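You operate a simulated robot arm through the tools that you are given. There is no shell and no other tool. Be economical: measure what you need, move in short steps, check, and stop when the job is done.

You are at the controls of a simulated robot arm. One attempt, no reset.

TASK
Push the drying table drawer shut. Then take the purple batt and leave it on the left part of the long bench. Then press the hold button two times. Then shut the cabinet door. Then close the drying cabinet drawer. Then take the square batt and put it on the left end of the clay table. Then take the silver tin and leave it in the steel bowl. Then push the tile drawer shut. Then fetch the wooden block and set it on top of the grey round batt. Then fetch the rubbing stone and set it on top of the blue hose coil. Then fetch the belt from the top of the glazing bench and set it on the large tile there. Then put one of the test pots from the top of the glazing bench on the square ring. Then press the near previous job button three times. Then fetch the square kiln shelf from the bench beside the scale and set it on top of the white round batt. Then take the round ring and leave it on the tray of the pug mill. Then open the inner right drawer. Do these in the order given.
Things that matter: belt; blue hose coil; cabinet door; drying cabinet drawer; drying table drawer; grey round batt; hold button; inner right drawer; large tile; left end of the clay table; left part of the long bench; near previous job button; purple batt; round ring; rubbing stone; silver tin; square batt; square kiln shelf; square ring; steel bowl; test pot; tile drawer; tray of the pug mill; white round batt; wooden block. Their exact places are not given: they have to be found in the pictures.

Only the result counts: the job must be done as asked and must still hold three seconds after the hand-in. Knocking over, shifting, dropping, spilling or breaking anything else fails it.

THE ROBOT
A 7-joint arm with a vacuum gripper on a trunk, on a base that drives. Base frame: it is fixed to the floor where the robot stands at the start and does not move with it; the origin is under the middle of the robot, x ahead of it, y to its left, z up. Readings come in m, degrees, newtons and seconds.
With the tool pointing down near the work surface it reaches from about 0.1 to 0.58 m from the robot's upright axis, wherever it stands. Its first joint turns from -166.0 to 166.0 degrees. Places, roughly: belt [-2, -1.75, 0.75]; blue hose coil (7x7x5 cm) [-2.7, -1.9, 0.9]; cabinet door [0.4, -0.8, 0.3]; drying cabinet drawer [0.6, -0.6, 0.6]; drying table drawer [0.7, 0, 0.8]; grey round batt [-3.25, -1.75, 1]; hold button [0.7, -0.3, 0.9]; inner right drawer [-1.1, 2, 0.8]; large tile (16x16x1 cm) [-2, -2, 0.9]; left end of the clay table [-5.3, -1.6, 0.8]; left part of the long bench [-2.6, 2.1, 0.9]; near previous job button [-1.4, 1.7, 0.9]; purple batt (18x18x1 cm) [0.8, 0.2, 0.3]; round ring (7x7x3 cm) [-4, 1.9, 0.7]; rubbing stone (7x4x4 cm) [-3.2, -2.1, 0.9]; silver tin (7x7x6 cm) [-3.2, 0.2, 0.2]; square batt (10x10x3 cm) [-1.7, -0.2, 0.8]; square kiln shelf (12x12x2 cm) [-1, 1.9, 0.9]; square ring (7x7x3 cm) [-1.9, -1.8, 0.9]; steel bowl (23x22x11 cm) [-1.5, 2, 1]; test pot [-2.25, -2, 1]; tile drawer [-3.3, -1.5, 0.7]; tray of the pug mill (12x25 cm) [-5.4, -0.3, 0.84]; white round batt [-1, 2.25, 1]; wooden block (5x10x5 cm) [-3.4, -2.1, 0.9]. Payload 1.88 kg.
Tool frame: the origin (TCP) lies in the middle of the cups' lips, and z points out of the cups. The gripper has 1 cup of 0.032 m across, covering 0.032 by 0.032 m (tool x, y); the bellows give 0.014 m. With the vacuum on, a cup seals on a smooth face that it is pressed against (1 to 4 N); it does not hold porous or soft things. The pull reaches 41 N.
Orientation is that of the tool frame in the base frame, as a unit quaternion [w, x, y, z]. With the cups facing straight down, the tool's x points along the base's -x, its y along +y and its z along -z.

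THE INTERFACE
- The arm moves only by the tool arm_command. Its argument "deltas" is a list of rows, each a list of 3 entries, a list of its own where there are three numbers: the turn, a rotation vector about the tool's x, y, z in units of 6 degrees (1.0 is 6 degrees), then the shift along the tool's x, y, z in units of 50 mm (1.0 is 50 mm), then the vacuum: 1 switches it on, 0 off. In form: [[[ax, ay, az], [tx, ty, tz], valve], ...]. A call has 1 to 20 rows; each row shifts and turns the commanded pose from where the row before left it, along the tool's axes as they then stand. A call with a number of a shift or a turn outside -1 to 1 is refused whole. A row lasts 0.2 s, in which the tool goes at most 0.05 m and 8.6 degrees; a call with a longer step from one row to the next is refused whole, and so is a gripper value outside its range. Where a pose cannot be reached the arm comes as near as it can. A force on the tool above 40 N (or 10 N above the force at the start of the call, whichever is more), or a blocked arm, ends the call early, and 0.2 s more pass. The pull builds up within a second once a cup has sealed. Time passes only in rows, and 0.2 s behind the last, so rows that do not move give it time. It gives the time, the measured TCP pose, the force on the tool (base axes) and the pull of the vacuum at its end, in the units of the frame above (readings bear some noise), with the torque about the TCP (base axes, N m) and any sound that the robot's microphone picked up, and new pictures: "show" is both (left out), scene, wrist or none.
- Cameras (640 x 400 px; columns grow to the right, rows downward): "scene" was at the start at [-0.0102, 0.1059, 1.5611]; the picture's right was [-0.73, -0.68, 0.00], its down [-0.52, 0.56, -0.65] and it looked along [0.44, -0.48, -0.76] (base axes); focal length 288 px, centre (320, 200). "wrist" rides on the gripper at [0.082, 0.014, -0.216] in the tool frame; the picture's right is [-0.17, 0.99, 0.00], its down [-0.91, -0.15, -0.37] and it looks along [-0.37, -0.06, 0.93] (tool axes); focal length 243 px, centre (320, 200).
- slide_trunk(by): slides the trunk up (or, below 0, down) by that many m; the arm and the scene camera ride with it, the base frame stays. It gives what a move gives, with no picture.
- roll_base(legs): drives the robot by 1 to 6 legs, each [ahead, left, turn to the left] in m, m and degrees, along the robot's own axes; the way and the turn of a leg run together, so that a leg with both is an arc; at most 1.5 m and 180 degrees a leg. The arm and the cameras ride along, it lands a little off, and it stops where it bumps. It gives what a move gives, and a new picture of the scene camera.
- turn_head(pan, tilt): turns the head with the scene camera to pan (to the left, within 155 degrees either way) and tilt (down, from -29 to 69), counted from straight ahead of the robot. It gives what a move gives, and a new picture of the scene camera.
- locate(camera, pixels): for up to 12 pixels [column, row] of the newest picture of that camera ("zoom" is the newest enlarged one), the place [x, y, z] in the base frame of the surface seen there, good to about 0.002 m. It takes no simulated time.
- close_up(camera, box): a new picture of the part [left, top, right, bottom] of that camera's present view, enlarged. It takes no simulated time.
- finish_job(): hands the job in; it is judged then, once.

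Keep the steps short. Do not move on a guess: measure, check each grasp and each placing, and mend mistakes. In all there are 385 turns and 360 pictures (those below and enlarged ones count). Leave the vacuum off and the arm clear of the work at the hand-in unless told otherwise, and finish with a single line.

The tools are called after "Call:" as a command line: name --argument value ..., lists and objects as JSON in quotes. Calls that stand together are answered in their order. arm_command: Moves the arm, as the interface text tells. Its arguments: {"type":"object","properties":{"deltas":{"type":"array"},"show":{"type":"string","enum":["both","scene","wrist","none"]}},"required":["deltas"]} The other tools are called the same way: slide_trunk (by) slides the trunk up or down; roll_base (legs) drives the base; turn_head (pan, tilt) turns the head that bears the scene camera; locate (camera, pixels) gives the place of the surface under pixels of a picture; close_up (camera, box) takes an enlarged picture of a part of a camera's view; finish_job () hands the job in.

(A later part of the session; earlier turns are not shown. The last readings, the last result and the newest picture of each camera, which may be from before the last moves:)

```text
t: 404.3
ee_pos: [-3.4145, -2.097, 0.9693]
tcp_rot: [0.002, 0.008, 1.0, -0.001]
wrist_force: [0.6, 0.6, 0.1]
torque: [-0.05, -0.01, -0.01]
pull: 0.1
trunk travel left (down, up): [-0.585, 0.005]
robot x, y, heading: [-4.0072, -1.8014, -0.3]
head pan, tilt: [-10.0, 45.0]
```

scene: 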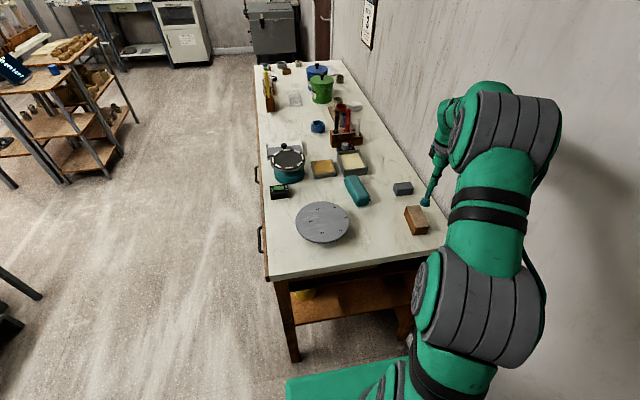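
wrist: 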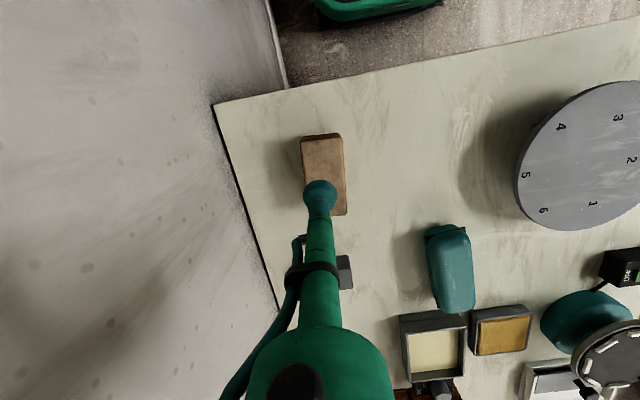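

Centered on the block. Descend with vacuum.

Call:
arm_command --deltas '[[[0, 0, 0], [0, 0.06, 0.7], 1], [[0, 0, 0], [0, 0, 0.4], 1], [[0, 0, 0], [0, 0, 0.15], 1], [[0, 0, 0], [0, 0, 0.08], 1], [[0, 0, 0], [0, 0, 0], 1], [[0, 0, 0], [0, 0, 0], 1], [[0, 0, 0], [0, 0, 0], 1]]' --show "none"

```text
t: 405.9
ee_pos: [-3.4148, -2.0935, 0.9059]
tcp_rot: [0.002, 0.008, 1.0, -0.002]
wrist_force: [1.0, -1.4, 4.4]
torque: [0.0, 0.05, 0.05]
pull: 41.1
trunk travel left (down, up): [-0.585, 0.005]
robot x, y, heading: [-4.006, -1.8022, -0.5]
head pan, tilt: [-10.0, 45.0]
```

Sealed. Lift, move over the grey batt centre, lower.

Call:
arm_command --deltas '[[[0, 0, 0], [0, 0, -0.3], 1], [[0, 0, 0], [0, 0, -0.8], 1], [[0, 0, 0], [0, 0, -0.9], 1], [[0, 0, 0], [0, 0.8, 0], 1], [[0, 0, 0], [-0.1, 0.8, 0], 1], [[0, 0, 0], [-0.1, 0.8, 0], 1], [[0, 0, 0], [-0.1, 0.8, 0], 1], [[0, 0, 0], [-0.1, 0.8, 0], 1], [[0, 0, 0], [-0.1, 0.8, 0], 1], [[0, 0, 0], [-0.1, 0.8, 0], 1], [[0, 0, 0], [-0.1, 0.77, 0], 1], [[0, 0, 0], [0, 0, 0.5], 1]]'

```text
t: 408.5
ee_pos: [-3.3759, -1.7734, 0.9775]
tcp_rot: [0.002, 0.007, 1.0, 0.001]
wrist_force: [-0.7, -0.2, -1.4]
torque: [0.05, 0.0, 0.01]
pull: 40.7
trunk travel left (down, up): [-0.585, 0.005]
robot x, y, heading: [-4.0052, -1.8005, -0.4]
head pan, tilt: [-10.0, 45.0]
```

scene: 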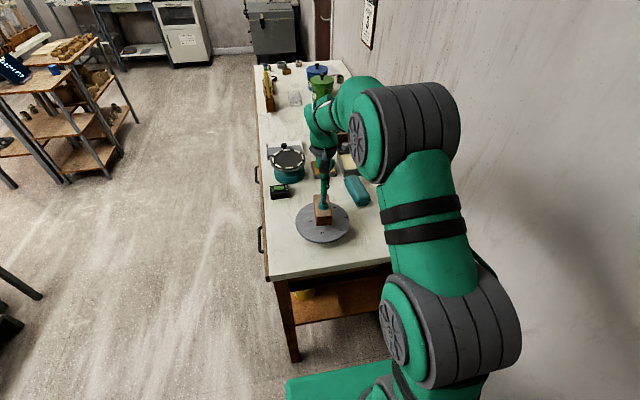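
wrist: 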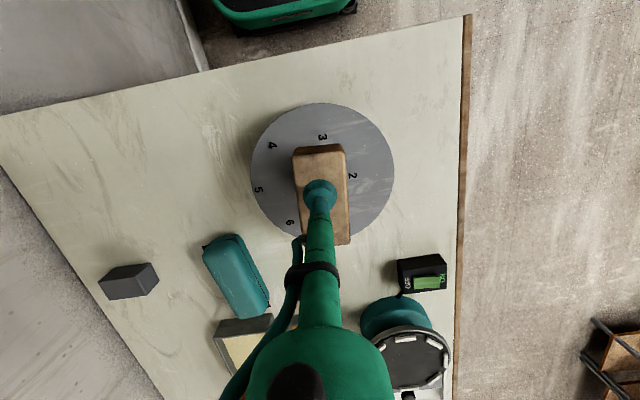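

Call:
arm_command --deltas '[[[0, 0, 0], [0, 0, 0.3], 1], [[0, 0, 0], [0, 0, 0.15], 1], [[0, 0, 0], [0, 0, 0.06], 1], [[0, 0, 0], [0, 0, 0.05], 1], [[0, 0, 0], [0, 0, 0], 1]]' --show "none"

```text
t: 409.7
ee_pos: [-3.3754, -1.7748, 0.95]
tcp_rot: [0.002, 0.008, 1.0, -0.001]
wrist_force: [-0.2, 0.0, -1.7]
torque: [-0.01, 0.03, -0.04]
pull: 40.5
trunk travel left (down, up): [-0.585, 0.005]
robot x, y, heading: [-4.0051, -1.7977, -0.7]
head pan, tilt: [-10.0, 45.0]
```

Call:
arm_command --deltas '[[[0, 0, 0], [0, 0, 0.05], 1], [[0, 0, 0], [0, 0, 0.03], 1], [[0, 0, 0], [0, 0, 0], 1]]' --show "none"

```text
t: 410.5
ee_pos: [-3.3747, -1.7752, 0.9479]
tcp_rot: [0.004, 0.008, 1.0, -0.001]
wrist_force: [-1.5, 1.4, 12.3]
torque: [0.01, 0.07, -0.06]
pull: 40.7
trunk travel left (down, up): [-0.585, 0.005]
robot x, y, heading: [-4.0082, -1.7991, -0.6]
head pan, tilt: [-10.0, 45.0]
```

Contact. Release, lift, and go over to the rubbing stone.

Call:
arm_command --deltas '[[[0, 0, 0], [0, 0, -0.03], 0], [[0, 0, 0], [0, 0, 0], 0], [[0, 0, 0], [0, 0, 0], 0], [[0, 0, 0], [0, 0, 0], 0], [[0, 0, 0], [0, 0, -0.2], 0], [[0, 0, 0], [0, 0, -0.8], 0], [[0, 0, 0], [0, 0, -0.8], 0]]'

```text
t: 412.1
ee_pos: [-3.3749, -1.7747, 1.0375]
tcp_rot: [0.002, 0.008, 1.0, 0.0]
wrist_force: [-0.1, -0.3, 0.3]
torque: [0.0, -0.01, 0.02]
pull: 0.2
trunk travel left (down, up): [-0.585, 0.005]
robot x, y, heading: [-4.01, -1.7999, -0.3]
head pan, tilt: [-10.0, 45.0]
```

scene: 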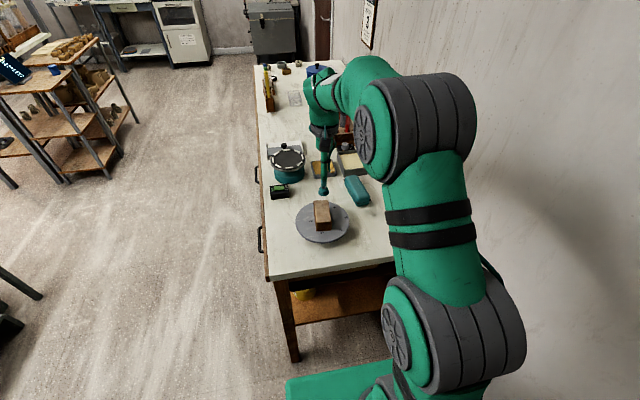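
wrist: 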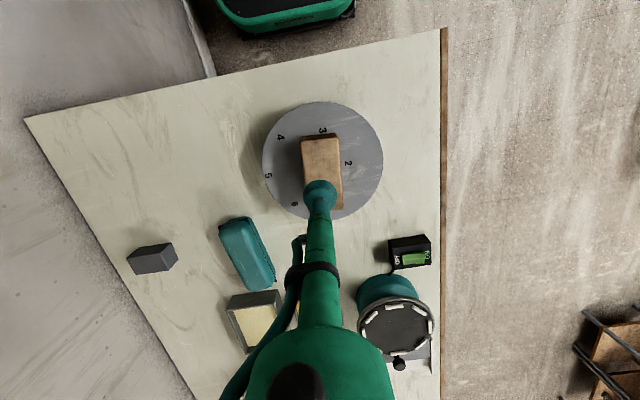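

Block sits well. Raise, drive ahead 0.16 m, and move to the stone at (−3.254, −2.113, 0.8945).

Call:
arm_command --deltas '[[[0, 0, 0], [0, -0.6, -0.7], 0], [[0, 0, 0], [0.2, -0.8, 0], 0], [[0, 0, 0], [0.2, -0.8, 0], 0], [[0, 0, 0], [0.2, -0.8, 0], 0], [[0, 0, 0], [0.2, -0.8, 0], 0], [[0, 0, 0], [0, -0.9, 0], 0], [[0, 0, 0], [0, -0.9, 0], 0]]' --show "none"

Call:
roll_base --legs '[[0.16, 0, 0]]'

Call:
close_up --camera "wrist" --box '[0, 0, 640, 400]'

```text
t: 413.7
ee_pos: [-3.4193, -2.0543, 1.0734]
tcp_rot: [0.002, 0.008, 1.0, 0.0]
wrist_force: [0.5, -0.3, -0.5]
torque: [-0.02, 0.01, 0.01]
pull: 0.0
trunk travel left (down, up): [-0.585, 0.005]
robot x, y, heading: [-4.0045, -1.8012, -0.5]
head pan, tilt: [-10.0, 45.0]
```

```text
t: 415.1
ee_pos: [-3.2646, -2.0569, 1.0731]
tcp_rot: [0.002, 0.009, 1.0, -0.001]
wrist_force: [-0.4, 0.4, -0.2]
torque: [0.0, 0.01, 0.02]
pull: 0.1
trunk travel left (down, up): [-0.585, 0.005]
robot x, y, heading: [-3.8499, -1.8032, -0.4]
head pan, tilt: [-10.0, 45.0]
```

scene: 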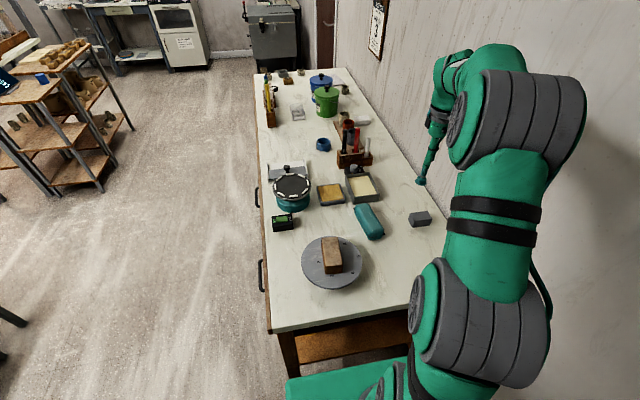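

```text
1.00 times, centred on (320, 200) of wrist (not enlarged: the box is as wide or as high as the picture)
```

zoom: 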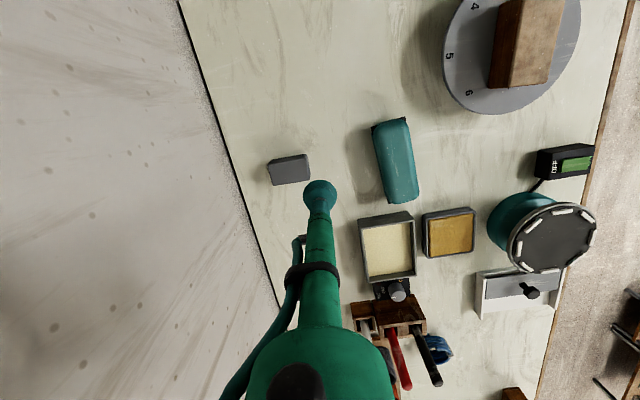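

Call:
locate --camera "wrist" --pixels '[[271, 164], [305, 157], [308, 178], [275, 182], [290, 168], [440, 350]]'

```text
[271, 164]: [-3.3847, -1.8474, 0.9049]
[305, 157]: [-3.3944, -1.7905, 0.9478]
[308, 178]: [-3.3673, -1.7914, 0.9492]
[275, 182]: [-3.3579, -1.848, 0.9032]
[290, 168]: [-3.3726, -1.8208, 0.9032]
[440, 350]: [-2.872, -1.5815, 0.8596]
```

Call:
locate --camera "zoom" --pixels '[[270, 164], [304, 157], [308, 178], [275, 182], [290, 168], [440, 350]]'

```text
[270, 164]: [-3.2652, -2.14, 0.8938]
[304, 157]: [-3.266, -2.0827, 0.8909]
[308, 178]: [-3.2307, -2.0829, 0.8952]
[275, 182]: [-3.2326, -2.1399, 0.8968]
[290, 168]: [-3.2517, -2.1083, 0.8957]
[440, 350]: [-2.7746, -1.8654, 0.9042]
```

Call:
arm_command --deltas '[[[0, 0, 0], [-0.32, -0.8, 0.3], 1], [[0, 0, 0], [0, -0.3, 0.9], 1], [[0, 0, 0], [0, 0, 0.9], 1], [[0, 0, 0], [0, 0, 0.9], 1], [[0, 0, 0], [0, 0, 0.3], 1], [[0, 0, 0], [0, 0, 0.15], 1], [[0, 0, 0], [0, 0, 0.12], 1], [[0, 0, 0], [0, 0, 0], 1], [[0, 0, 0], [0, 0, 0], 1]]' --show "wrist"

```text
t: 417.1
ee_pos: [-3.2465, -2.1117, 0.8959]
tcp_rot: [0.003, 0.009, 1.0, -0.001]
wrist_force: [0.0, -0.1, 6.0]
torque: [0.06, 0.06, -0.02]
pull: 40.0
trunk travel left (down, up): [-0.585, 0.005]
robot x, y, heading: [-3.8467, -1.8025, -0.5]
head pan, tilt: [-10.0, 45.0]
```

wrist: 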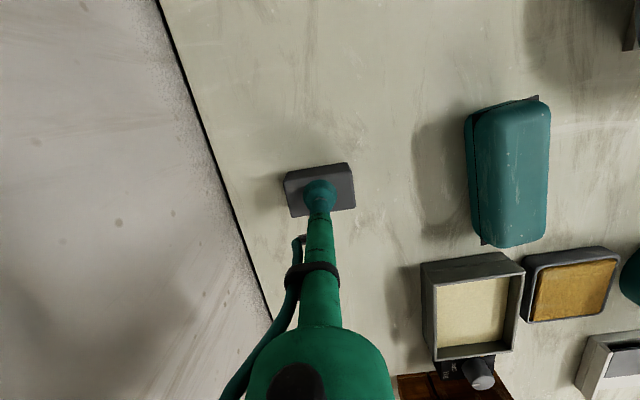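

Sealed. Lift, retract, and drive around to the front of the bench by the coil.

Call:
arm_command --deltas '[[[0, 0, 0], [0, 0, -0.4], 1], [[0, 0, 0], [0, 0, -0.8], 1], [[0, 0, 0], [0, 0, -0.8], 1], [[0, 0, 0], [0, 0, -0.8], 1], [[0, 0, 0], [0, 0, -0.8], 1], [[0, 0, 0], [0.4, 0.8, 0], 1], [[0, 0, 0], [0.4, 0.8, 0], 1], [[0, 0, 0], [0.4, 0.8, 0], 1], [[0, 0, 0], [0.4, 0.8, 0], 1], [[0, 0, 0], [0.8, 0.4, 0], 1], [[0, 0, 0], [0.8, 0.3, 0], 1]]' --show "none"

Call:
roll_base --legs '[[-0.2, 0, 0], [0, 0.9, 0], [0, 0, -90], [0, 1.3, 0]]'

Call:
turn_head --pan 20 --tilt 45

```text
t: 419.5
ee_pos: [-3.4042, -1.9128, 1.0768]
tcp_rot: [0.002, 0.009, 1.0, 0.0]
wrist_force: [0.1, -0.4, -1.5]
torque: [0.03, 0.05, -0.02]
pull: 40.6
trunk travel left (down, up): [-0.585, 0.005]
robot x, y, heading: [-3.8485, -1.7985, -0.7]
head pan, tilt: [-10.0, 45.0]
```

```text
t: 435.3
ee_pos: [-2.8609, -1.3308, 1.0767]
tcp_rot: [0.002, 0.706, 0.708, 0.0]
wrist_force: [0.1, 0.4, -1.9]
torque: [-0.03, 0.0, 0.02]
pull: 40.4
trunk travel left (down, up): [-0.585, 0.005]
robot x, y, heading: [-2.7556, -0.8817, -89.7]
head pan, tilt: [-10.0, 45.0]
```

scene: 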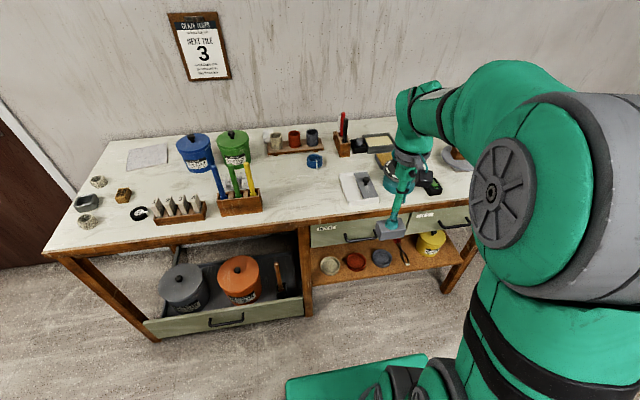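

```text
t: 436.2
ee_pos: [-2.8603, -1.3301, 1.0765]
tcp_rot: [0.001, 0.706, 0.708, -0.001]
wrist_force: [0.5, 0.1, -1.7]
torque: [0.0, 0.01, -0.01]
pull: 40.6
trunk travel left (down, up): [-0.585, 0.005]
robot x, y, heading: [-2.7604, -0.8834, -89.4]
head pan, tilt: [20.0, 45.0]
```

scene: 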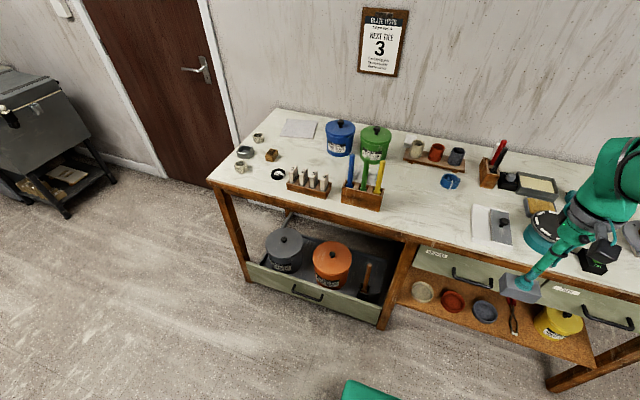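

Close-up of the bench for the coil and other items; measure.

Call:
close_up --camera "scene" --box '[380, 110, 560, 260]'

Call:
locate --camera "zoom" --pixels '[[250, 250], [240, 240], [268, 248], [250, 235], [260, 255], [240, 258], [360, 340], [480, 200]]'

Call:
locate --camera "scene" --pixels '[[310, 300], [250, 265], [380, 325], [405, 262], [278, 174], [242, 152], [300, 128], [240, 168], [258, 139], [271, 156], [340, 125], [375, 130]]'

```text
2.67 times, centred on (470, 185) of scene
```

zoom: 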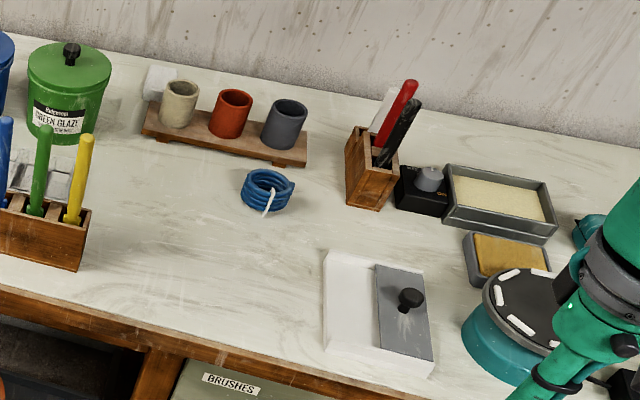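

```text
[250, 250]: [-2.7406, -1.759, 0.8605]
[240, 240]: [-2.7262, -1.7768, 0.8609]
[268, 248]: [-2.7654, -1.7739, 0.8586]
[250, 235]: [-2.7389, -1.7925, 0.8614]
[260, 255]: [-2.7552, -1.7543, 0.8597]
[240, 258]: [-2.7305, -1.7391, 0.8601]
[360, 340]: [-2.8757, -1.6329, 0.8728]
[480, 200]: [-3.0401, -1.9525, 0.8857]
```

```text
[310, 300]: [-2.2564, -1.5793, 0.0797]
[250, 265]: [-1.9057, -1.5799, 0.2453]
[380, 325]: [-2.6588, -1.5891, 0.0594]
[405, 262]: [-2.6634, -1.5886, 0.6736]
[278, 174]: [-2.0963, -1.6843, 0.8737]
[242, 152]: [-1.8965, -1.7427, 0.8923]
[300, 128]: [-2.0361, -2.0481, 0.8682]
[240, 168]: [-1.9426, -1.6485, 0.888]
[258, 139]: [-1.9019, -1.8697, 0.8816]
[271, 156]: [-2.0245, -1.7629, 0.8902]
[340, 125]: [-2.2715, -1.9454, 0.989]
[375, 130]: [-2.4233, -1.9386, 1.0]
```

Call:
locate --camera "zoom" --pixels '[[250, 178], [285, 178], [268, 170], [268, 200], [245, 195], [290, 195], [178, 88], [232, 98], [284, 106], [268, 183]]'

Call:
close_up --camera "scene" --box '[210, 105, 350, 205]'

```text
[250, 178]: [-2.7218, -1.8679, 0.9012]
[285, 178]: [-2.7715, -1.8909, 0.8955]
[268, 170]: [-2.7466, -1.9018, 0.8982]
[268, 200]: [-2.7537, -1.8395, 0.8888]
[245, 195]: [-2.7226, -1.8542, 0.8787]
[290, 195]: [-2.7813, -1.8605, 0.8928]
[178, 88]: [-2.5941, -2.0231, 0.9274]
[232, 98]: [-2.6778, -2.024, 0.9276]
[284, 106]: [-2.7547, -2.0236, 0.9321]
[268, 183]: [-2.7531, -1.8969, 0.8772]
```

```text
4.00 times, centred on (280, 155) of scene
```

zoom: 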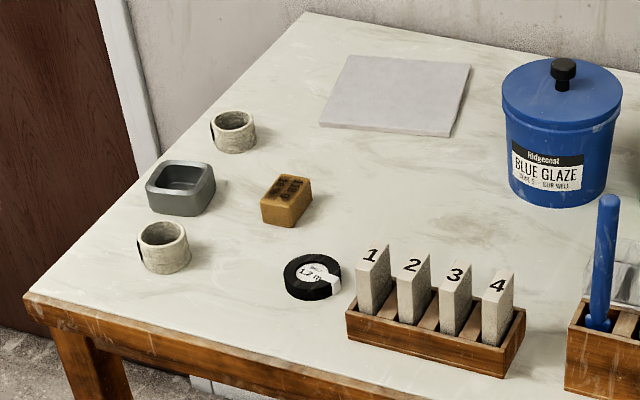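

Coil centre ≈ (−2.752, −1.870), top ≈0.90. Drive ahead 0.33 m and bring the stone over it.

Call:
roll_base --legs '[[0.33, 0, -0.6]]'

Call:
arm_command --deltas '[[[0, 0, 0], [0, 0.7, 0], 1], [[0, 0, 0], [-0.2, 0.7, 0], 1], [[0, 0, 0], [-0.7, 0.5, 0], 1], [[0, 0, 0], [-0.8, 0.1, 0], 1], [[0, 0, 0], [-0.8, 0, 0], 1], [[0, 0, 0], [-0.8, 0, 0], 1]]'

```text
t: 438.4
ee_pos: [-2.864, -1.6567, 1.0761]
tcp_rot: [0.001, 0.71, 0.704, -0.002]
wrist_force: [-0.6, -0.2, -1.2]
torque: [-0.02, 0.03, 0.04]
pull: 40.8
trunk travel left (down, up): [-0.585, 0.005]
robot x, y, heading: [-2.7558, -1.2085, -90.0]
head pan, tilt: [20.0, 45.0]
```

scene: 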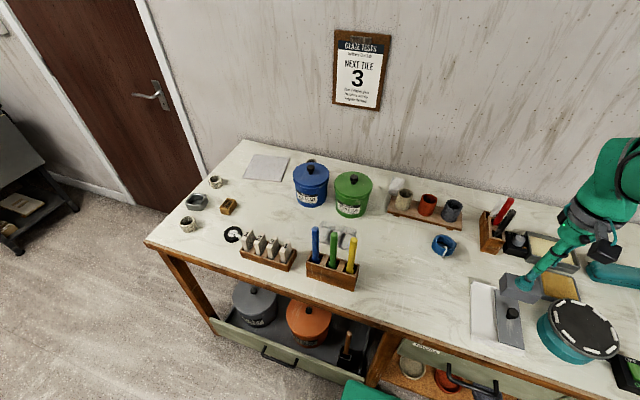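

```text
t: 439.8
ee_pos: [-2.7639, -1.8239, 1.0757]
tcp_rot: [0.001, 0.709, 0.705, -0.001]
wrist_force: [-0.5, 0.1, -1.7]
torque: [-0.02, -0.02, -0.01]
pull: 41.1
trunk travel left (down, up): [-0.585, 0.005]
robot x, y, heading: [-2.7564, -1.2112, -90.2]
head pan, tilt: [20.0, 45.0]
```

scene: 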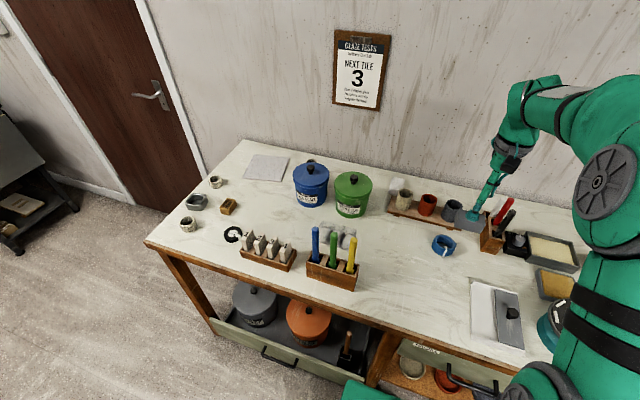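
wrist: 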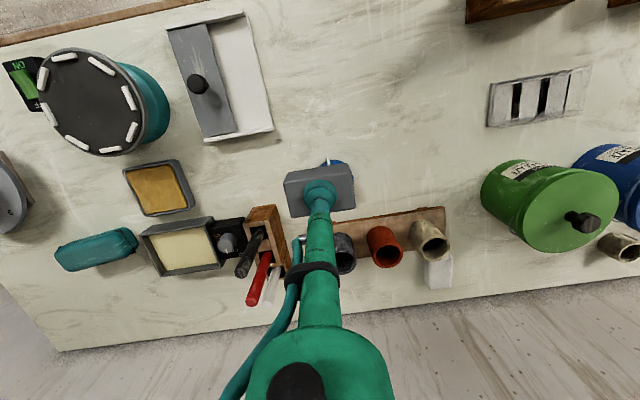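

A textured pot stands behind the blue jar too, so the textured pots are the test pots. Re-measure the coil and finish the placing.

Call:
close_up --camera "scene" --box '[410, 210, 490, 270]'

Call:
locate --camera "zoom" --pixels '[[180, 240], [330, 245], [250, 190], [260, 290], [255, 240], [200, 210], [310, 210], [230, 330]]'

```text
6.67 times, centred on (450, 240) of scene
```

zoom: 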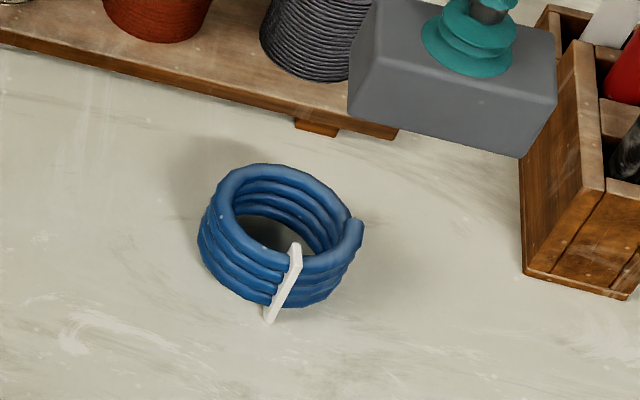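

```text
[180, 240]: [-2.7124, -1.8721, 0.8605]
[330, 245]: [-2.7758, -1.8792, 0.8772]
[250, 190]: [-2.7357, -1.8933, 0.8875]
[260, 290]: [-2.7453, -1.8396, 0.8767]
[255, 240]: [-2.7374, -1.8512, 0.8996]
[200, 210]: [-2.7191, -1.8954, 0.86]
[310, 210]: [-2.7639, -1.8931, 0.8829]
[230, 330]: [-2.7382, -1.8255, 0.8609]
```

Call:
locate --camera "zoom" --pixels '[[224, 210], [340, 222], [280, 174], [265, 258], [350, 240], [240, 185], [330, 195], [300, 262]]'

```text
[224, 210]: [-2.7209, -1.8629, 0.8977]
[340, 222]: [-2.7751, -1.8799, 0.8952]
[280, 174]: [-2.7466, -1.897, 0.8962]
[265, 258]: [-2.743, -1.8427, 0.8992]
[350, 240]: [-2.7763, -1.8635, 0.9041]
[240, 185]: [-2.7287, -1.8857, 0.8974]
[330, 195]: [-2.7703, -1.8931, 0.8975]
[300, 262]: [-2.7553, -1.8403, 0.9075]
```

Call:
arm_command --deltas '[[[0, 0, 0], [-0.8, 0.3, 0], 1], [[0, 0, 0], [-0.1, 0, 0.8], 1], [[0, 0, 0], [0, 0, 0.9], 1], [[0, 0, 0], [0, 0, 0.6], 1], [[0, 0, 0], [0, 0, 0.2], 1]]'

```text
t: 441.0
ee_pos: [-2.7498, -1.8688, 0.9505]
tcp_rot: [0.0, 0.71, 0.705, -0.001]
wrist_force: [0.9, 0.1, -2.8]
torque: [0.03, 0.01, 0.01]
pull: 40.2
trunk travel left (down, up): [-0.585, 0.005]
robot x, y, heading: [-2.7555, -1.2099, -89.7]
head pan, tilt: [20.0, 45.0]
```

scene: 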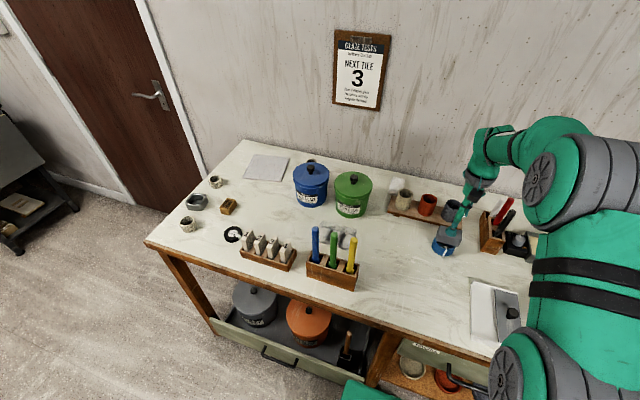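
wrist: 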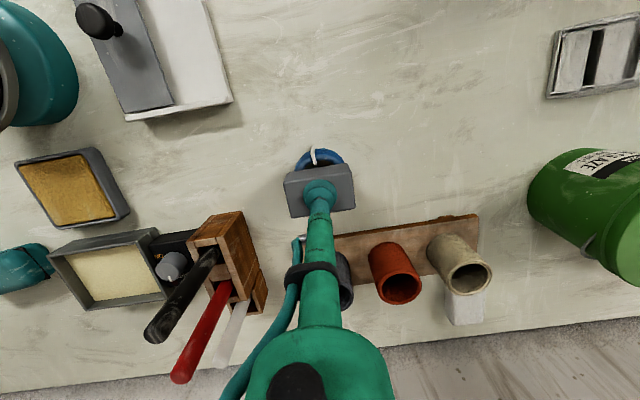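

Call:
arm_command --deltas '[[[0, 0, 0], [0, 0, 0.08], 1], [[0, 0, 0], [0, 0, 0.05], 1], [[0, 0, 0], [0, 0, 0.05], 1], [[0, 0, 0], [0, 0, 0], 1]]' --show "none"

```text
t: 442.0
ee_pos: [-2.7488, -1.8682, 0.943]
tcp_rot: [0.001, 0.709, 0.705, -0.002]
wrist_force: [0.1, -0.4, -2.5]
torque: [-0.01, -0.03, 0.03]
pull: 40.4
trunk travel left (down, up): [-0.585, 0.005]
robot x, y, heading: [-2.758, -1.2126, -89.9]
head pan, tilt: [20.0, 45.0]
```

Call:
arm_command --deltas '[[[0, 0, 0], [0, 0, 0.04], 1], [[0, 0, 0], [0, 0, 0.04], 1], [[0, 0, 0], [0, 0, 0], 1]]' --show "none"

```text
t: 442.8
ee_pos: [-2.7496, -1.87, 0.9405]
tcp_rot: [0.003, 0.71, 0.705, -0.002]
wrist_force: [2.4, 3.3, 10.0]
torque: [0.12, -0.05, 0.0]
pull: 40.7
trunk travel left (down, up): [-0.585, 0.005]
robot x, y, heading: [-2.7537, -1.2136, -89.8]
head pan, tilt: [20.0, 45.0]
```

Contact (10 N). Release and lift.

Call:
arm_command --deltas '[[[0, 0, 0], [0, 0, -0.04], 0], [[0, 0, 0], [0, 0, 0], 0], [[0, 0, 0], [0, 0, 0], 0], [[0, 0, 0], [0, 0, 0], 0], [[0, 0, 0], [0, 0, -0.2], 0], [[0, 0, 0], [0, 0, -0.8], 0], [[0, 0, 0], [0, 0, -0.8], 0], [[0, 0, 0], [0, 0, -0.8], 0]]'

```text
t: 444.6
ee_pos: [-2.7484, -1.8669, 1.0729]
tcp_rot: [0.001, 0.71, 0.704, -0.001]
wrist_force: [-0.5, 0.6, 0.9]
torque: [-0.01, 0.0, -0.03]
pull: 0.0
trunk travel left (down, up): [-0.585, 0.005]
robot x, y, heading: [-2.7597, -1.2127, -90.1]
head pan, tilt: [20.0, 45.0]
```

scene: 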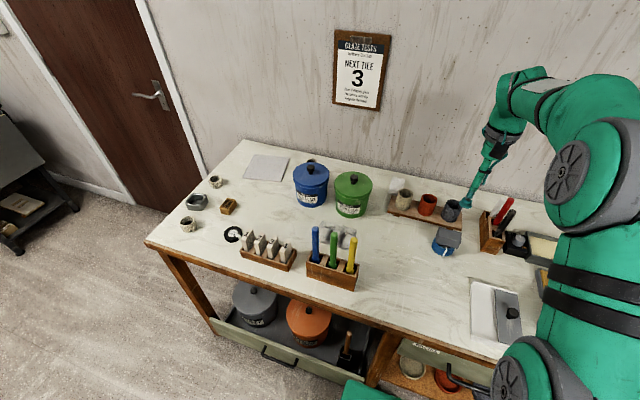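
wrist: 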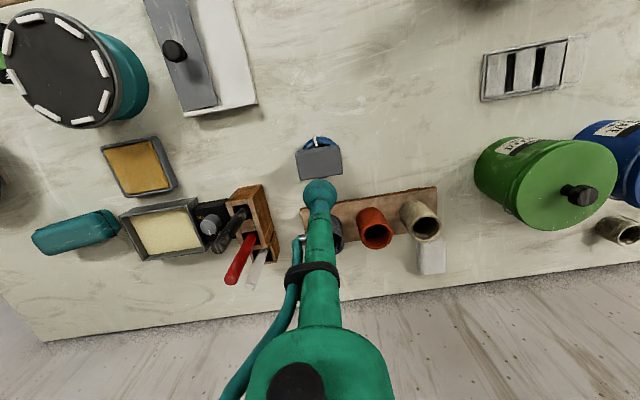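

Call:
close_up --camera "scene" --box '[410, 210, 490, 270]'

Call:
locate --camera "zoom" --pixels '[[230, 150], [370, 190], [255, 190], [350, 150], [300, 170]]'

```text
6.67 times, centred on (450, 240) of scene
```

zoom: 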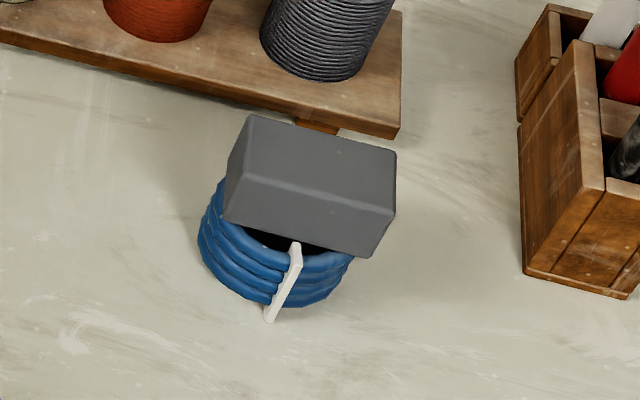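

```text
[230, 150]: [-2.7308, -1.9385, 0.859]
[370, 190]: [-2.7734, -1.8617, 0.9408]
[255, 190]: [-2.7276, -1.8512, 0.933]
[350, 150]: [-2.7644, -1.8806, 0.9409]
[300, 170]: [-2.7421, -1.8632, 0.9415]
```

Stone is level on the coil. Next the belt: retract and slide the base left ~0.7 m.

Call:
arm_command --deltas '[[[0, 0, 0], [0, 0, -0.6], 0], [[0, 0, 0], [0.8, 0, 0], 0], [[0, 0, 0], [0.8, 0, 0], 0], [[0, 0, 0], [0.8, 0, 0], 0], [[0, 0, 0], [0.8, 0, 0], 0], [[0, 0, 0], [0.8, 0, 0], 0], [[0, 0, 0], [0.8, 0, 0], 0]]' --show "none"

Call:
roll_base --legs '[[0, 0.72, 0]]'

Call:
turn_head --pan 25 --tilt 50

Call:
close_up --camera "wrist" --box '[0, 0, 640, 400]'

```text
t: 446.2
ee_pos: [-2.7477, -1.6256, 1.0983]
tcp_rot: [0.002, 0.71, 0.704, -0.002]
wrist_force: [-0.4, -0.6, -0.3]
torque: [0.02, 0.03, 0.03]
pull: 0.1
trunk travel left (down, up): [-0.585, 0.005]
robot x, y, heading: [-2.7547, -1.2137, -90.0]
head pan, tilt: [20.0, 45.0]
```

```text
t: 450.1
ee_pos: [-2.033, -1.6279, 1.0971]
tcp_rot: [0.001, 0.711, 0.703, 0.0]
wrist_force: [0.0, -0.1, -0.2]
torque: [-0.01, 0.02, 0.01]
pull: 0.1
trunk travel left (down, up): [-0.585, 0.005]
robot x, y, heading: [-2.0406, -1.2121, -90.3]
head pan, tilt: [20.0, 45.0]
```

scene: 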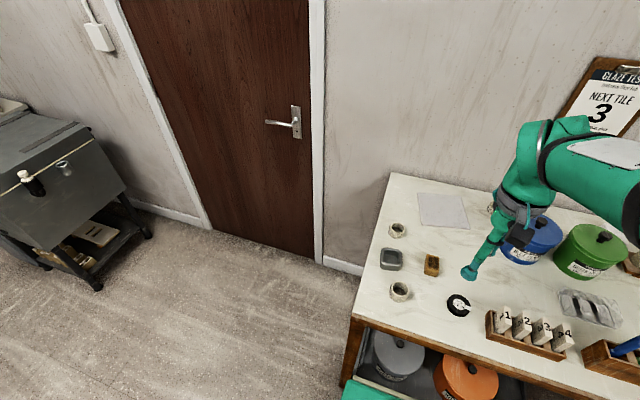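

```text
t: 450.8
ee_pos: [-2.0357, -1.6278, 1.0978]
tcp_rot: [0.001, 0.711, 0.703, -0.001]
wrist_force: [0.1, 0.2, 0.4]
torque: [0.0, -0.01, 0.04]
pull: 0.0
trunk travel left (down, up): [-0.585, 0.005]
robot x, y, heading: [-2.0413, -1.2144, -90.3]
head pan, tilt: [25.0, 50.0]
```

scene: 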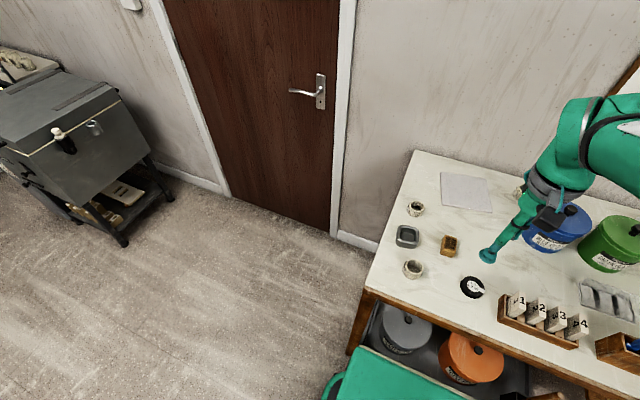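

```text
1.00 times, centred on (320, 200) of wrist (not enlarged: the box is as wide or as high as the picture)
```

zoom: 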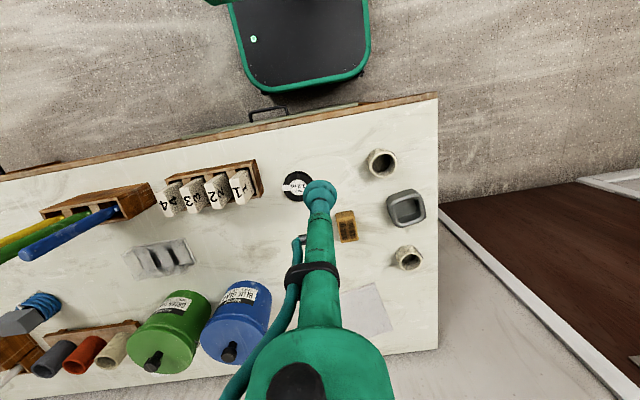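

Call:
close_up --camera "scene" --box '[385, 160, 545, 300]'

Call:
locate --camera "zoom" --pixels '[[347, 510], [125, 190], [85, 310], [120, 430], [255, 340], [320, 120], [440, 200], [230, 60]]'

```text
2.86 times, centred on (465, 230) of scene
```

zoom: 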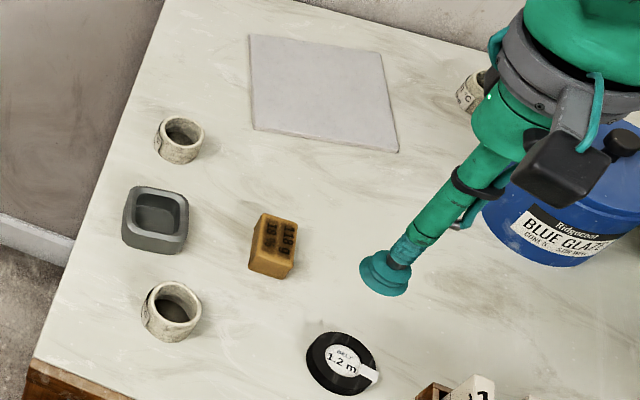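

```text
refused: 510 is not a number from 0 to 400
```

Call:
locate --camera "zoom" --pixels '[[345, 352], [335, 345], [320, 375], [370, 370], [345, 335], [350, 390], [182, 130], [172, 305], [155, 215], [322, 92], [255, 38], [395, 148]]'

Call:
locate --camera "zoom" --pixels '[[248, 128], [385, 52], [160, 128], [203, 128], [182, 118], [147, 300], [198, 300], [173, 285], [130, 205], [185, 205], [150, 190], [155, 240]]'

```text
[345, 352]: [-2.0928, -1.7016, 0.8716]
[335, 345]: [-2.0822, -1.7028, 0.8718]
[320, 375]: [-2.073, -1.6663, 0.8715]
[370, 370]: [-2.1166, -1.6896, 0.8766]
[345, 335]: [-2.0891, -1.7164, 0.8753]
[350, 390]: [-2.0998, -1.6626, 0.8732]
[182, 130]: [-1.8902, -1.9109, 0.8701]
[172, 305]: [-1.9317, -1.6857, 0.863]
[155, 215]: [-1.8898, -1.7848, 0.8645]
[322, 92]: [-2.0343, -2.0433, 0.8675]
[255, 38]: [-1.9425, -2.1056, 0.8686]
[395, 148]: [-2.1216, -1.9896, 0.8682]
```

```text
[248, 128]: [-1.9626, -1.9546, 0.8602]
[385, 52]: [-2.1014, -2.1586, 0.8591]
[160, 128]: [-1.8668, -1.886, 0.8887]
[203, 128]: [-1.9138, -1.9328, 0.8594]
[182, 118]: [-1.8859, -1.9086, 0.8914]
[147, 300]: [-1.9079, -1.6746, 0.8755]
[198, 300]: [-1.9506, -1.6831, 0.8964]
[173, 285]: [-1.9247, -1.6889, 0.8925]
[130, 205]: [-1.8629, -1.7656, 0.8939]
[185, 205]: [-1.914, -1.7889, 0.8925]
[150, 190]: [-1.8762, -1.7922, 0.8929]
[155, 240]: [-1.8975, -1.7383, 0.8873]
```

Belt centre ≈ (−2.093,−1.688,0.872); tile centre ≈ (−2.032,−2.05,0.868) – too far from the front. Move to the bench's left end (near the door) instead.

Call:
roll_base --legs '[[-0.25, 0, 0], [0, 0.62, 0], [0, 0, -90], [0, 0.88, 0]]'

Call:
turn_head --pan 20 --tilt 50

```text
t: 463.9
ee_pos: [-1.8399, -1.8587, 1.0989]
tcp_rot: [0.0, 1.0, -0.017, -0.002]
wrist_force: [0.0, -0.3, 0.3]
torque: [0.01, -0.02, -0.01]
pull: 0.0
trunk travel left (down, up): [-0.585, 0.005]
robot x, y, heading: [-1.4248, -1.8591, 178.4]
head pan, tilt: [25.0, 50.0]
```

scene: 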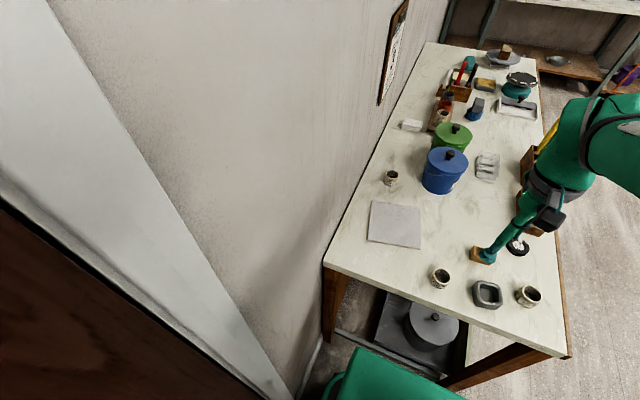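

```text
t: 464.6
ee_pos: [-1.8403, -1.858, 1.0975]
tcp_rot: [0.001, 1.0, -0.017, -0.001]
wrist_force: [-0.1, 0.1, -0.2]
torque: [-0.01, 0.01, 0.02]
pull: 0.1
trunk travel left (down, up): [-0.585, 0.005]
robot x, y, heading: [-1.4227, -1.8573, 178.4]
head pan, tilt: [20.0, 50.0]
```

scene: 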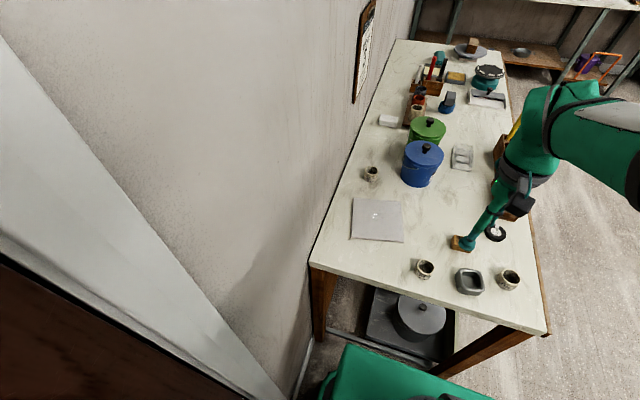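

Call:
close_up --camera "scene" --box '[330, 140, 550, 310]'

Call:
locate --camera "zoom" --pixels '[[66, 178], [213, 182], [215, 296], [60, 280], [135, 235], [115, 85], [275, 375], [405, 385], [520, 388], [480, 268], [470, 262], [490, 285]]'

```text
2.35 times, centred on (440, 225) of scene
```

zoom: 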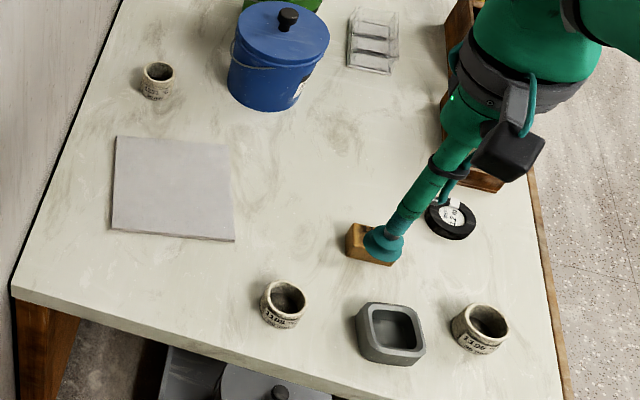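

```text
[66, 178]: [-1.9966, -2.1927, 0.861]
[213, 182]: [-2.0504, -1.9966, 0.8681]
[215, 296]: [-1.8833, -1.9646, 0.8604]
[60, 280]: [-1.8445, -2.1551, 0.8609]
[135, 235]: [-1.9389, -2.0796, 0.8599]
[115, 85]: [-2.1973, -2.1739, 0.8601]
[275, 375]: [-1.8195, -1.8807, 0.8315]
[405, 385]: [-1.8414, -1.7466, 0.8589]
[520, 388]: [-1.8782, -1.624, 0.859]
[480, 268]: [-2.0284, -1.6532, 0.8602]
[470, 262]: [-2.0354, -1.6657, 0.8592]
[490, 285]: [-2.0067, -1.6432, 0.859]
```

Call:
locate --camera "zoom" --pixels '[[450, 216], [428, 215], [476, 222], [455, 238], [450, 203], [455, 216], [115, 137], [227, 147], [233, 240], [113, 230], [172, 188]]'

Call:
close_up --camera "scene" --box '[470, 215, 520, 250]'

```text
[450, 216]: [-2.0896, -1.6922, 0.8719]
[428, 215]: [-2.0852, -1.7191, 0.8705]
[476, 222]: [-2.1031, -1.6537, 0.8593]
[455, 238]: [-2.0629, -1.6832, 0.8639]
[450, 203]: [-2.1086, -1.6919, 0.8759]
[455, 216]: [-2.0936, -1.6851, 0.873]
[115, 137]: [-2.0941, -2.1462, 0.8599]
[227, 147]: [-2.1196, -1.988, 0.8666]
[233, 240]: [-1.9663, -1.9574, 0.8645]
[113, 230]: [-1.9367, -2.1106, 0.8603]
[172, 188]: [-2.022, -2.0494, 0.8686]
```

```text
11.43 times, centred on (495, 232) of scene
```

zoom: 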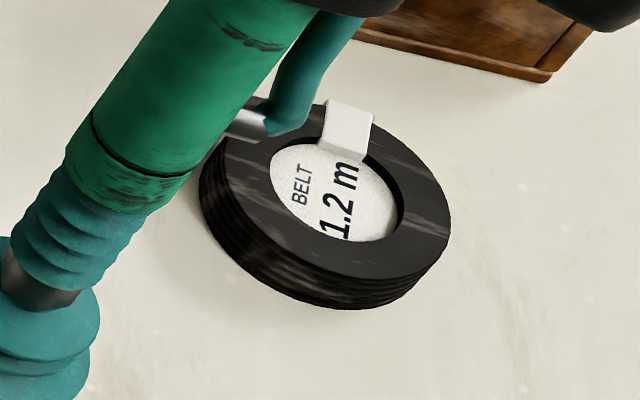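

Call:
locate --camera "zoom" --pixels '[[333, 192], [275, 180], [394, 205], [350, 238], [310, 150], [215, 180], [440, 235], [310, 280], [420, 170], [240, 240]]'

```text
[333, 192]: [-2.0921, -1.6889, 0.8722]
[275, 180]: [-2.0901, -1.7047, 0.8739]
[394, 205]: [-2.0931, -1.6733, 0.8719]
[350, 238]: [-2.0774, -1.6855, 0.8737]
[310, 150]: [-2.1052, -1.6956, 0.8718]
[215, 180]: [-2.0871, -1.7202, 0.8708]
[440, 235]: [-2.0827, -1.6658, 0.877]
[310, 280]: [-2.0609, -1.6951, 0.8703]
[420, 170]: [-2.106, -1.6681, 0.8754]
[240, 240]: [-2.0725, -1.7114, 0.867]
```

Call:
arm_command --deltas '[[[0, 0, 0], [-0.8, -0.5, 0], 0], [[0, 0, 0], [-0.8, -0.5, 0], 0], [[0, 0, 0], [-0.8, -0.5, 0], 0], [[0, 0, 0], [-0.8, -0.5, 0], 0], [[0, 0, 0], [-0.8, -0.5, 0], 0], [[0, 0, 0], [-0.8, -0.5, 0], 0], [[0, 0, 0], [-0.31, -0.24, 0.8], 0], [[0, 0, 0], [0, 0, 0.9], 0], [[0, 0, 0], [0, 0, 0.9], 0], [[0, 0, 0], [0, 0, 0.6], 0]]'

```text
t: 466.8
ee_pos: [-2.0937, -1.6867, 0.9382]
tcp_rot: [0.0, 1.0, -0.016, -0.001]
wrist_force: [0.0, -0.1, -0.4]
torque: [0.02, 0.03, -0.03]
pull: 0.0
trunk travel left (down, up): [-0.585, 0.005]
robot x, y, heading: [-1.4246, -1.8572, 178.7]
head pan, tilt: [20.0, 50.0]
```

scene: 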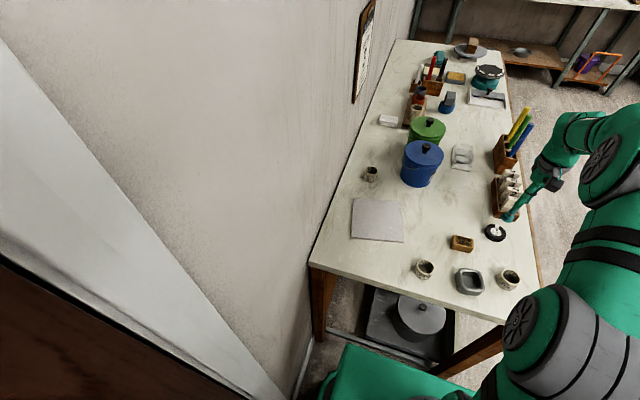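
wrist: 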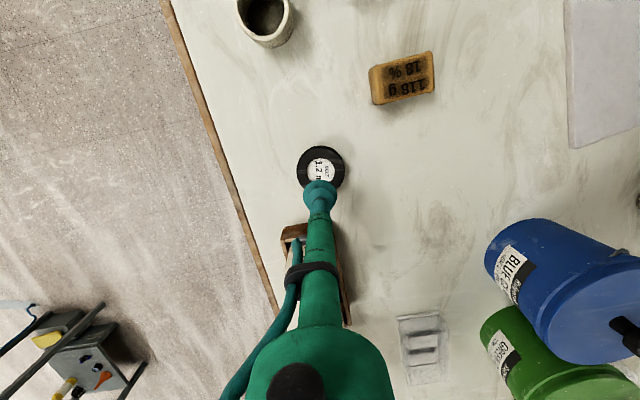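

Call:
close_up --camera "wrist" --box '[280, 135, 360, 185]'

Call:
locate --camera "zoom" --pixels '[[140, 250], [520, 260], [330, 90], [225, 250], [440, 255], [325, 170], [330, 260], [330, 220]]'

```text
8.00 times, centred on (320, 160) of wrist
```

zoom: 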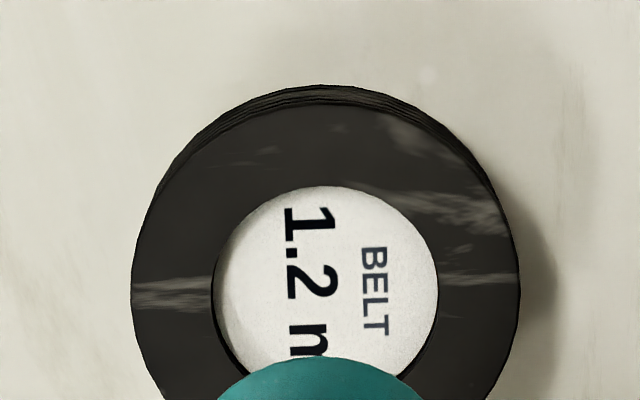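

```text
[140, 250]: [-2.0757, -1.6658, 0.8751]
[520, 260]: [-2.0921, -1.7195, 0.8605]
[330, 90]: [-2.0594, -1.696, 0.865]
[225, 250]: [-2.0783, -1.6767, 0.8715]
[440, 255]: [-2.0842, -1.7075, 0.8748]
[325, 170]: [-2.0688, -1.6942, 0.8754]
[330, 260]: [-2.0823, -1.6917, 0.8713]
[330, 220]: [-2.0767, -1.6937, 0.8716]
```

Call:
locate --camera "zoom" --pixels '[[326, 288], [326, 284], [326, 294], [218, 288], [436, 288], [326, 188]]'

```text
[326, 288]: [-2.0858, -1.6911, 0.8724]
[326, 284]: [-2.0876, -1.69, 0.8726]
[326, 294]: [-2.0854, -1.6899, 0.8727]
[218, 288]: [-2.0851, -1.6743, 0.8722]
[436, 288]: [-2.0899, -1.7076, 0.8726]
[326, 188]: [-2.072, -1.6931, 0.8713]
```

Centre of the recessed label ≈ (−2.089, −1.690). Fine adjust and descend with vacuum.

Call:
arm_command --deltas '[[[0, 0, 0], [0.096, 0.067, 0.5], 1], [[0, 0, 0], [0, 0, 0.5], 1], [[0, 0, 0], [0, 0, 0.2], 1], [[0, 0, 0], [0, 0, 0], 1]]' --show "wrist"

```text
t: 467.8
ee_pos: [-2.0888, -1.6905, 0.878]
tcp_rot: [0.001, 1.0, -0.017, -0.002]
wrist_force: [-0.6, 0.3, -0.1]
torque: [-0.05, 0.0, 0.02]
pull: 40.7
trunk travel left (down, up): [-0.585, 0.005]
robot x, y, heading: [-1.4243, -1.8591, 178.5]
head pan, tilt: [20.0, 50.0]
```

wrist: 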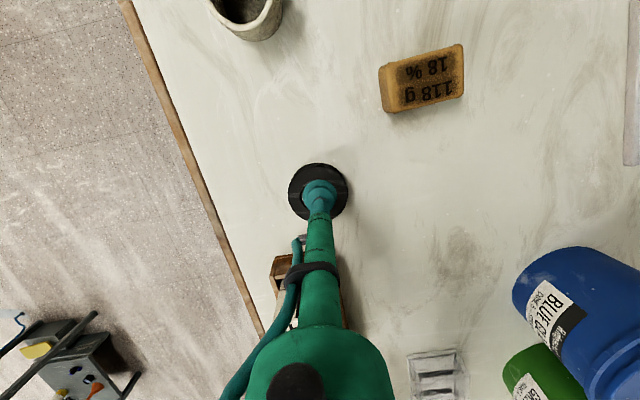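

Sealed. Lift and move over the tile centre.

Call:
arm_command --deltas '[[[0, 0, 0], [0, 0, -0.4], 1], [[0, 0, 0], [0, 0, -0.9], 1], [[0, 0, 0], [0.1, 0.3, -0.8], 1], [[0, 0, 0], [0.2, 0.9, 0], 1], [[0, 0, 0], [0.2, 0.9, 0], 1], [[0, 0, 0], [0.2, 0.9, 0], 1], [[0, 0, 0], [0.2, 0.9, 0], 1], [[0, 0, 0], [0.2, 0.9, 0], 1], [[0, 0, 0], [0.2, 0.9, 0], 1], [[0, 0, 0], [0.14, 0.9, 0], 1], [[0, 0, 0], [0.2, 0.56, 0], 1], [[0, 0, 0], [0, 0, 0.7], 1]]'

```text
t: 470.4
ee_pos: [-2.0166, -2.0525, 0.9466]
tcp_rot: [0.0, 1.0, -0.017, -0.002]
wrist_force: [0.1, -0.3, -0.3]
torque: [0.0, 0.02, -0.02]
pull: 40.7
trunk travel left (down, up): [-0.585, 0.005]
robot x, y, heading: [-1.4232, -1.861, 178.4]
head pan, tilt: [20.0, 50.0]
```

scene: 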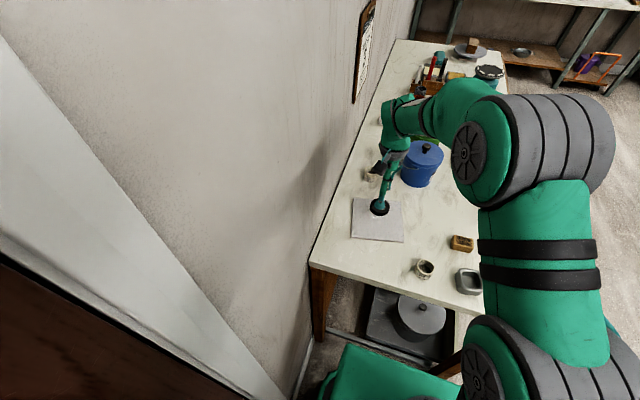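
wrist: 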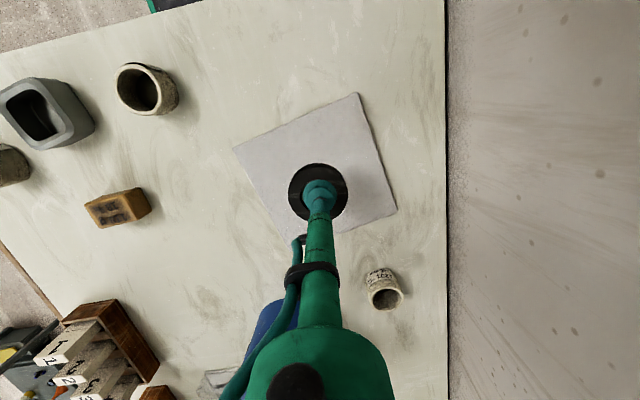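

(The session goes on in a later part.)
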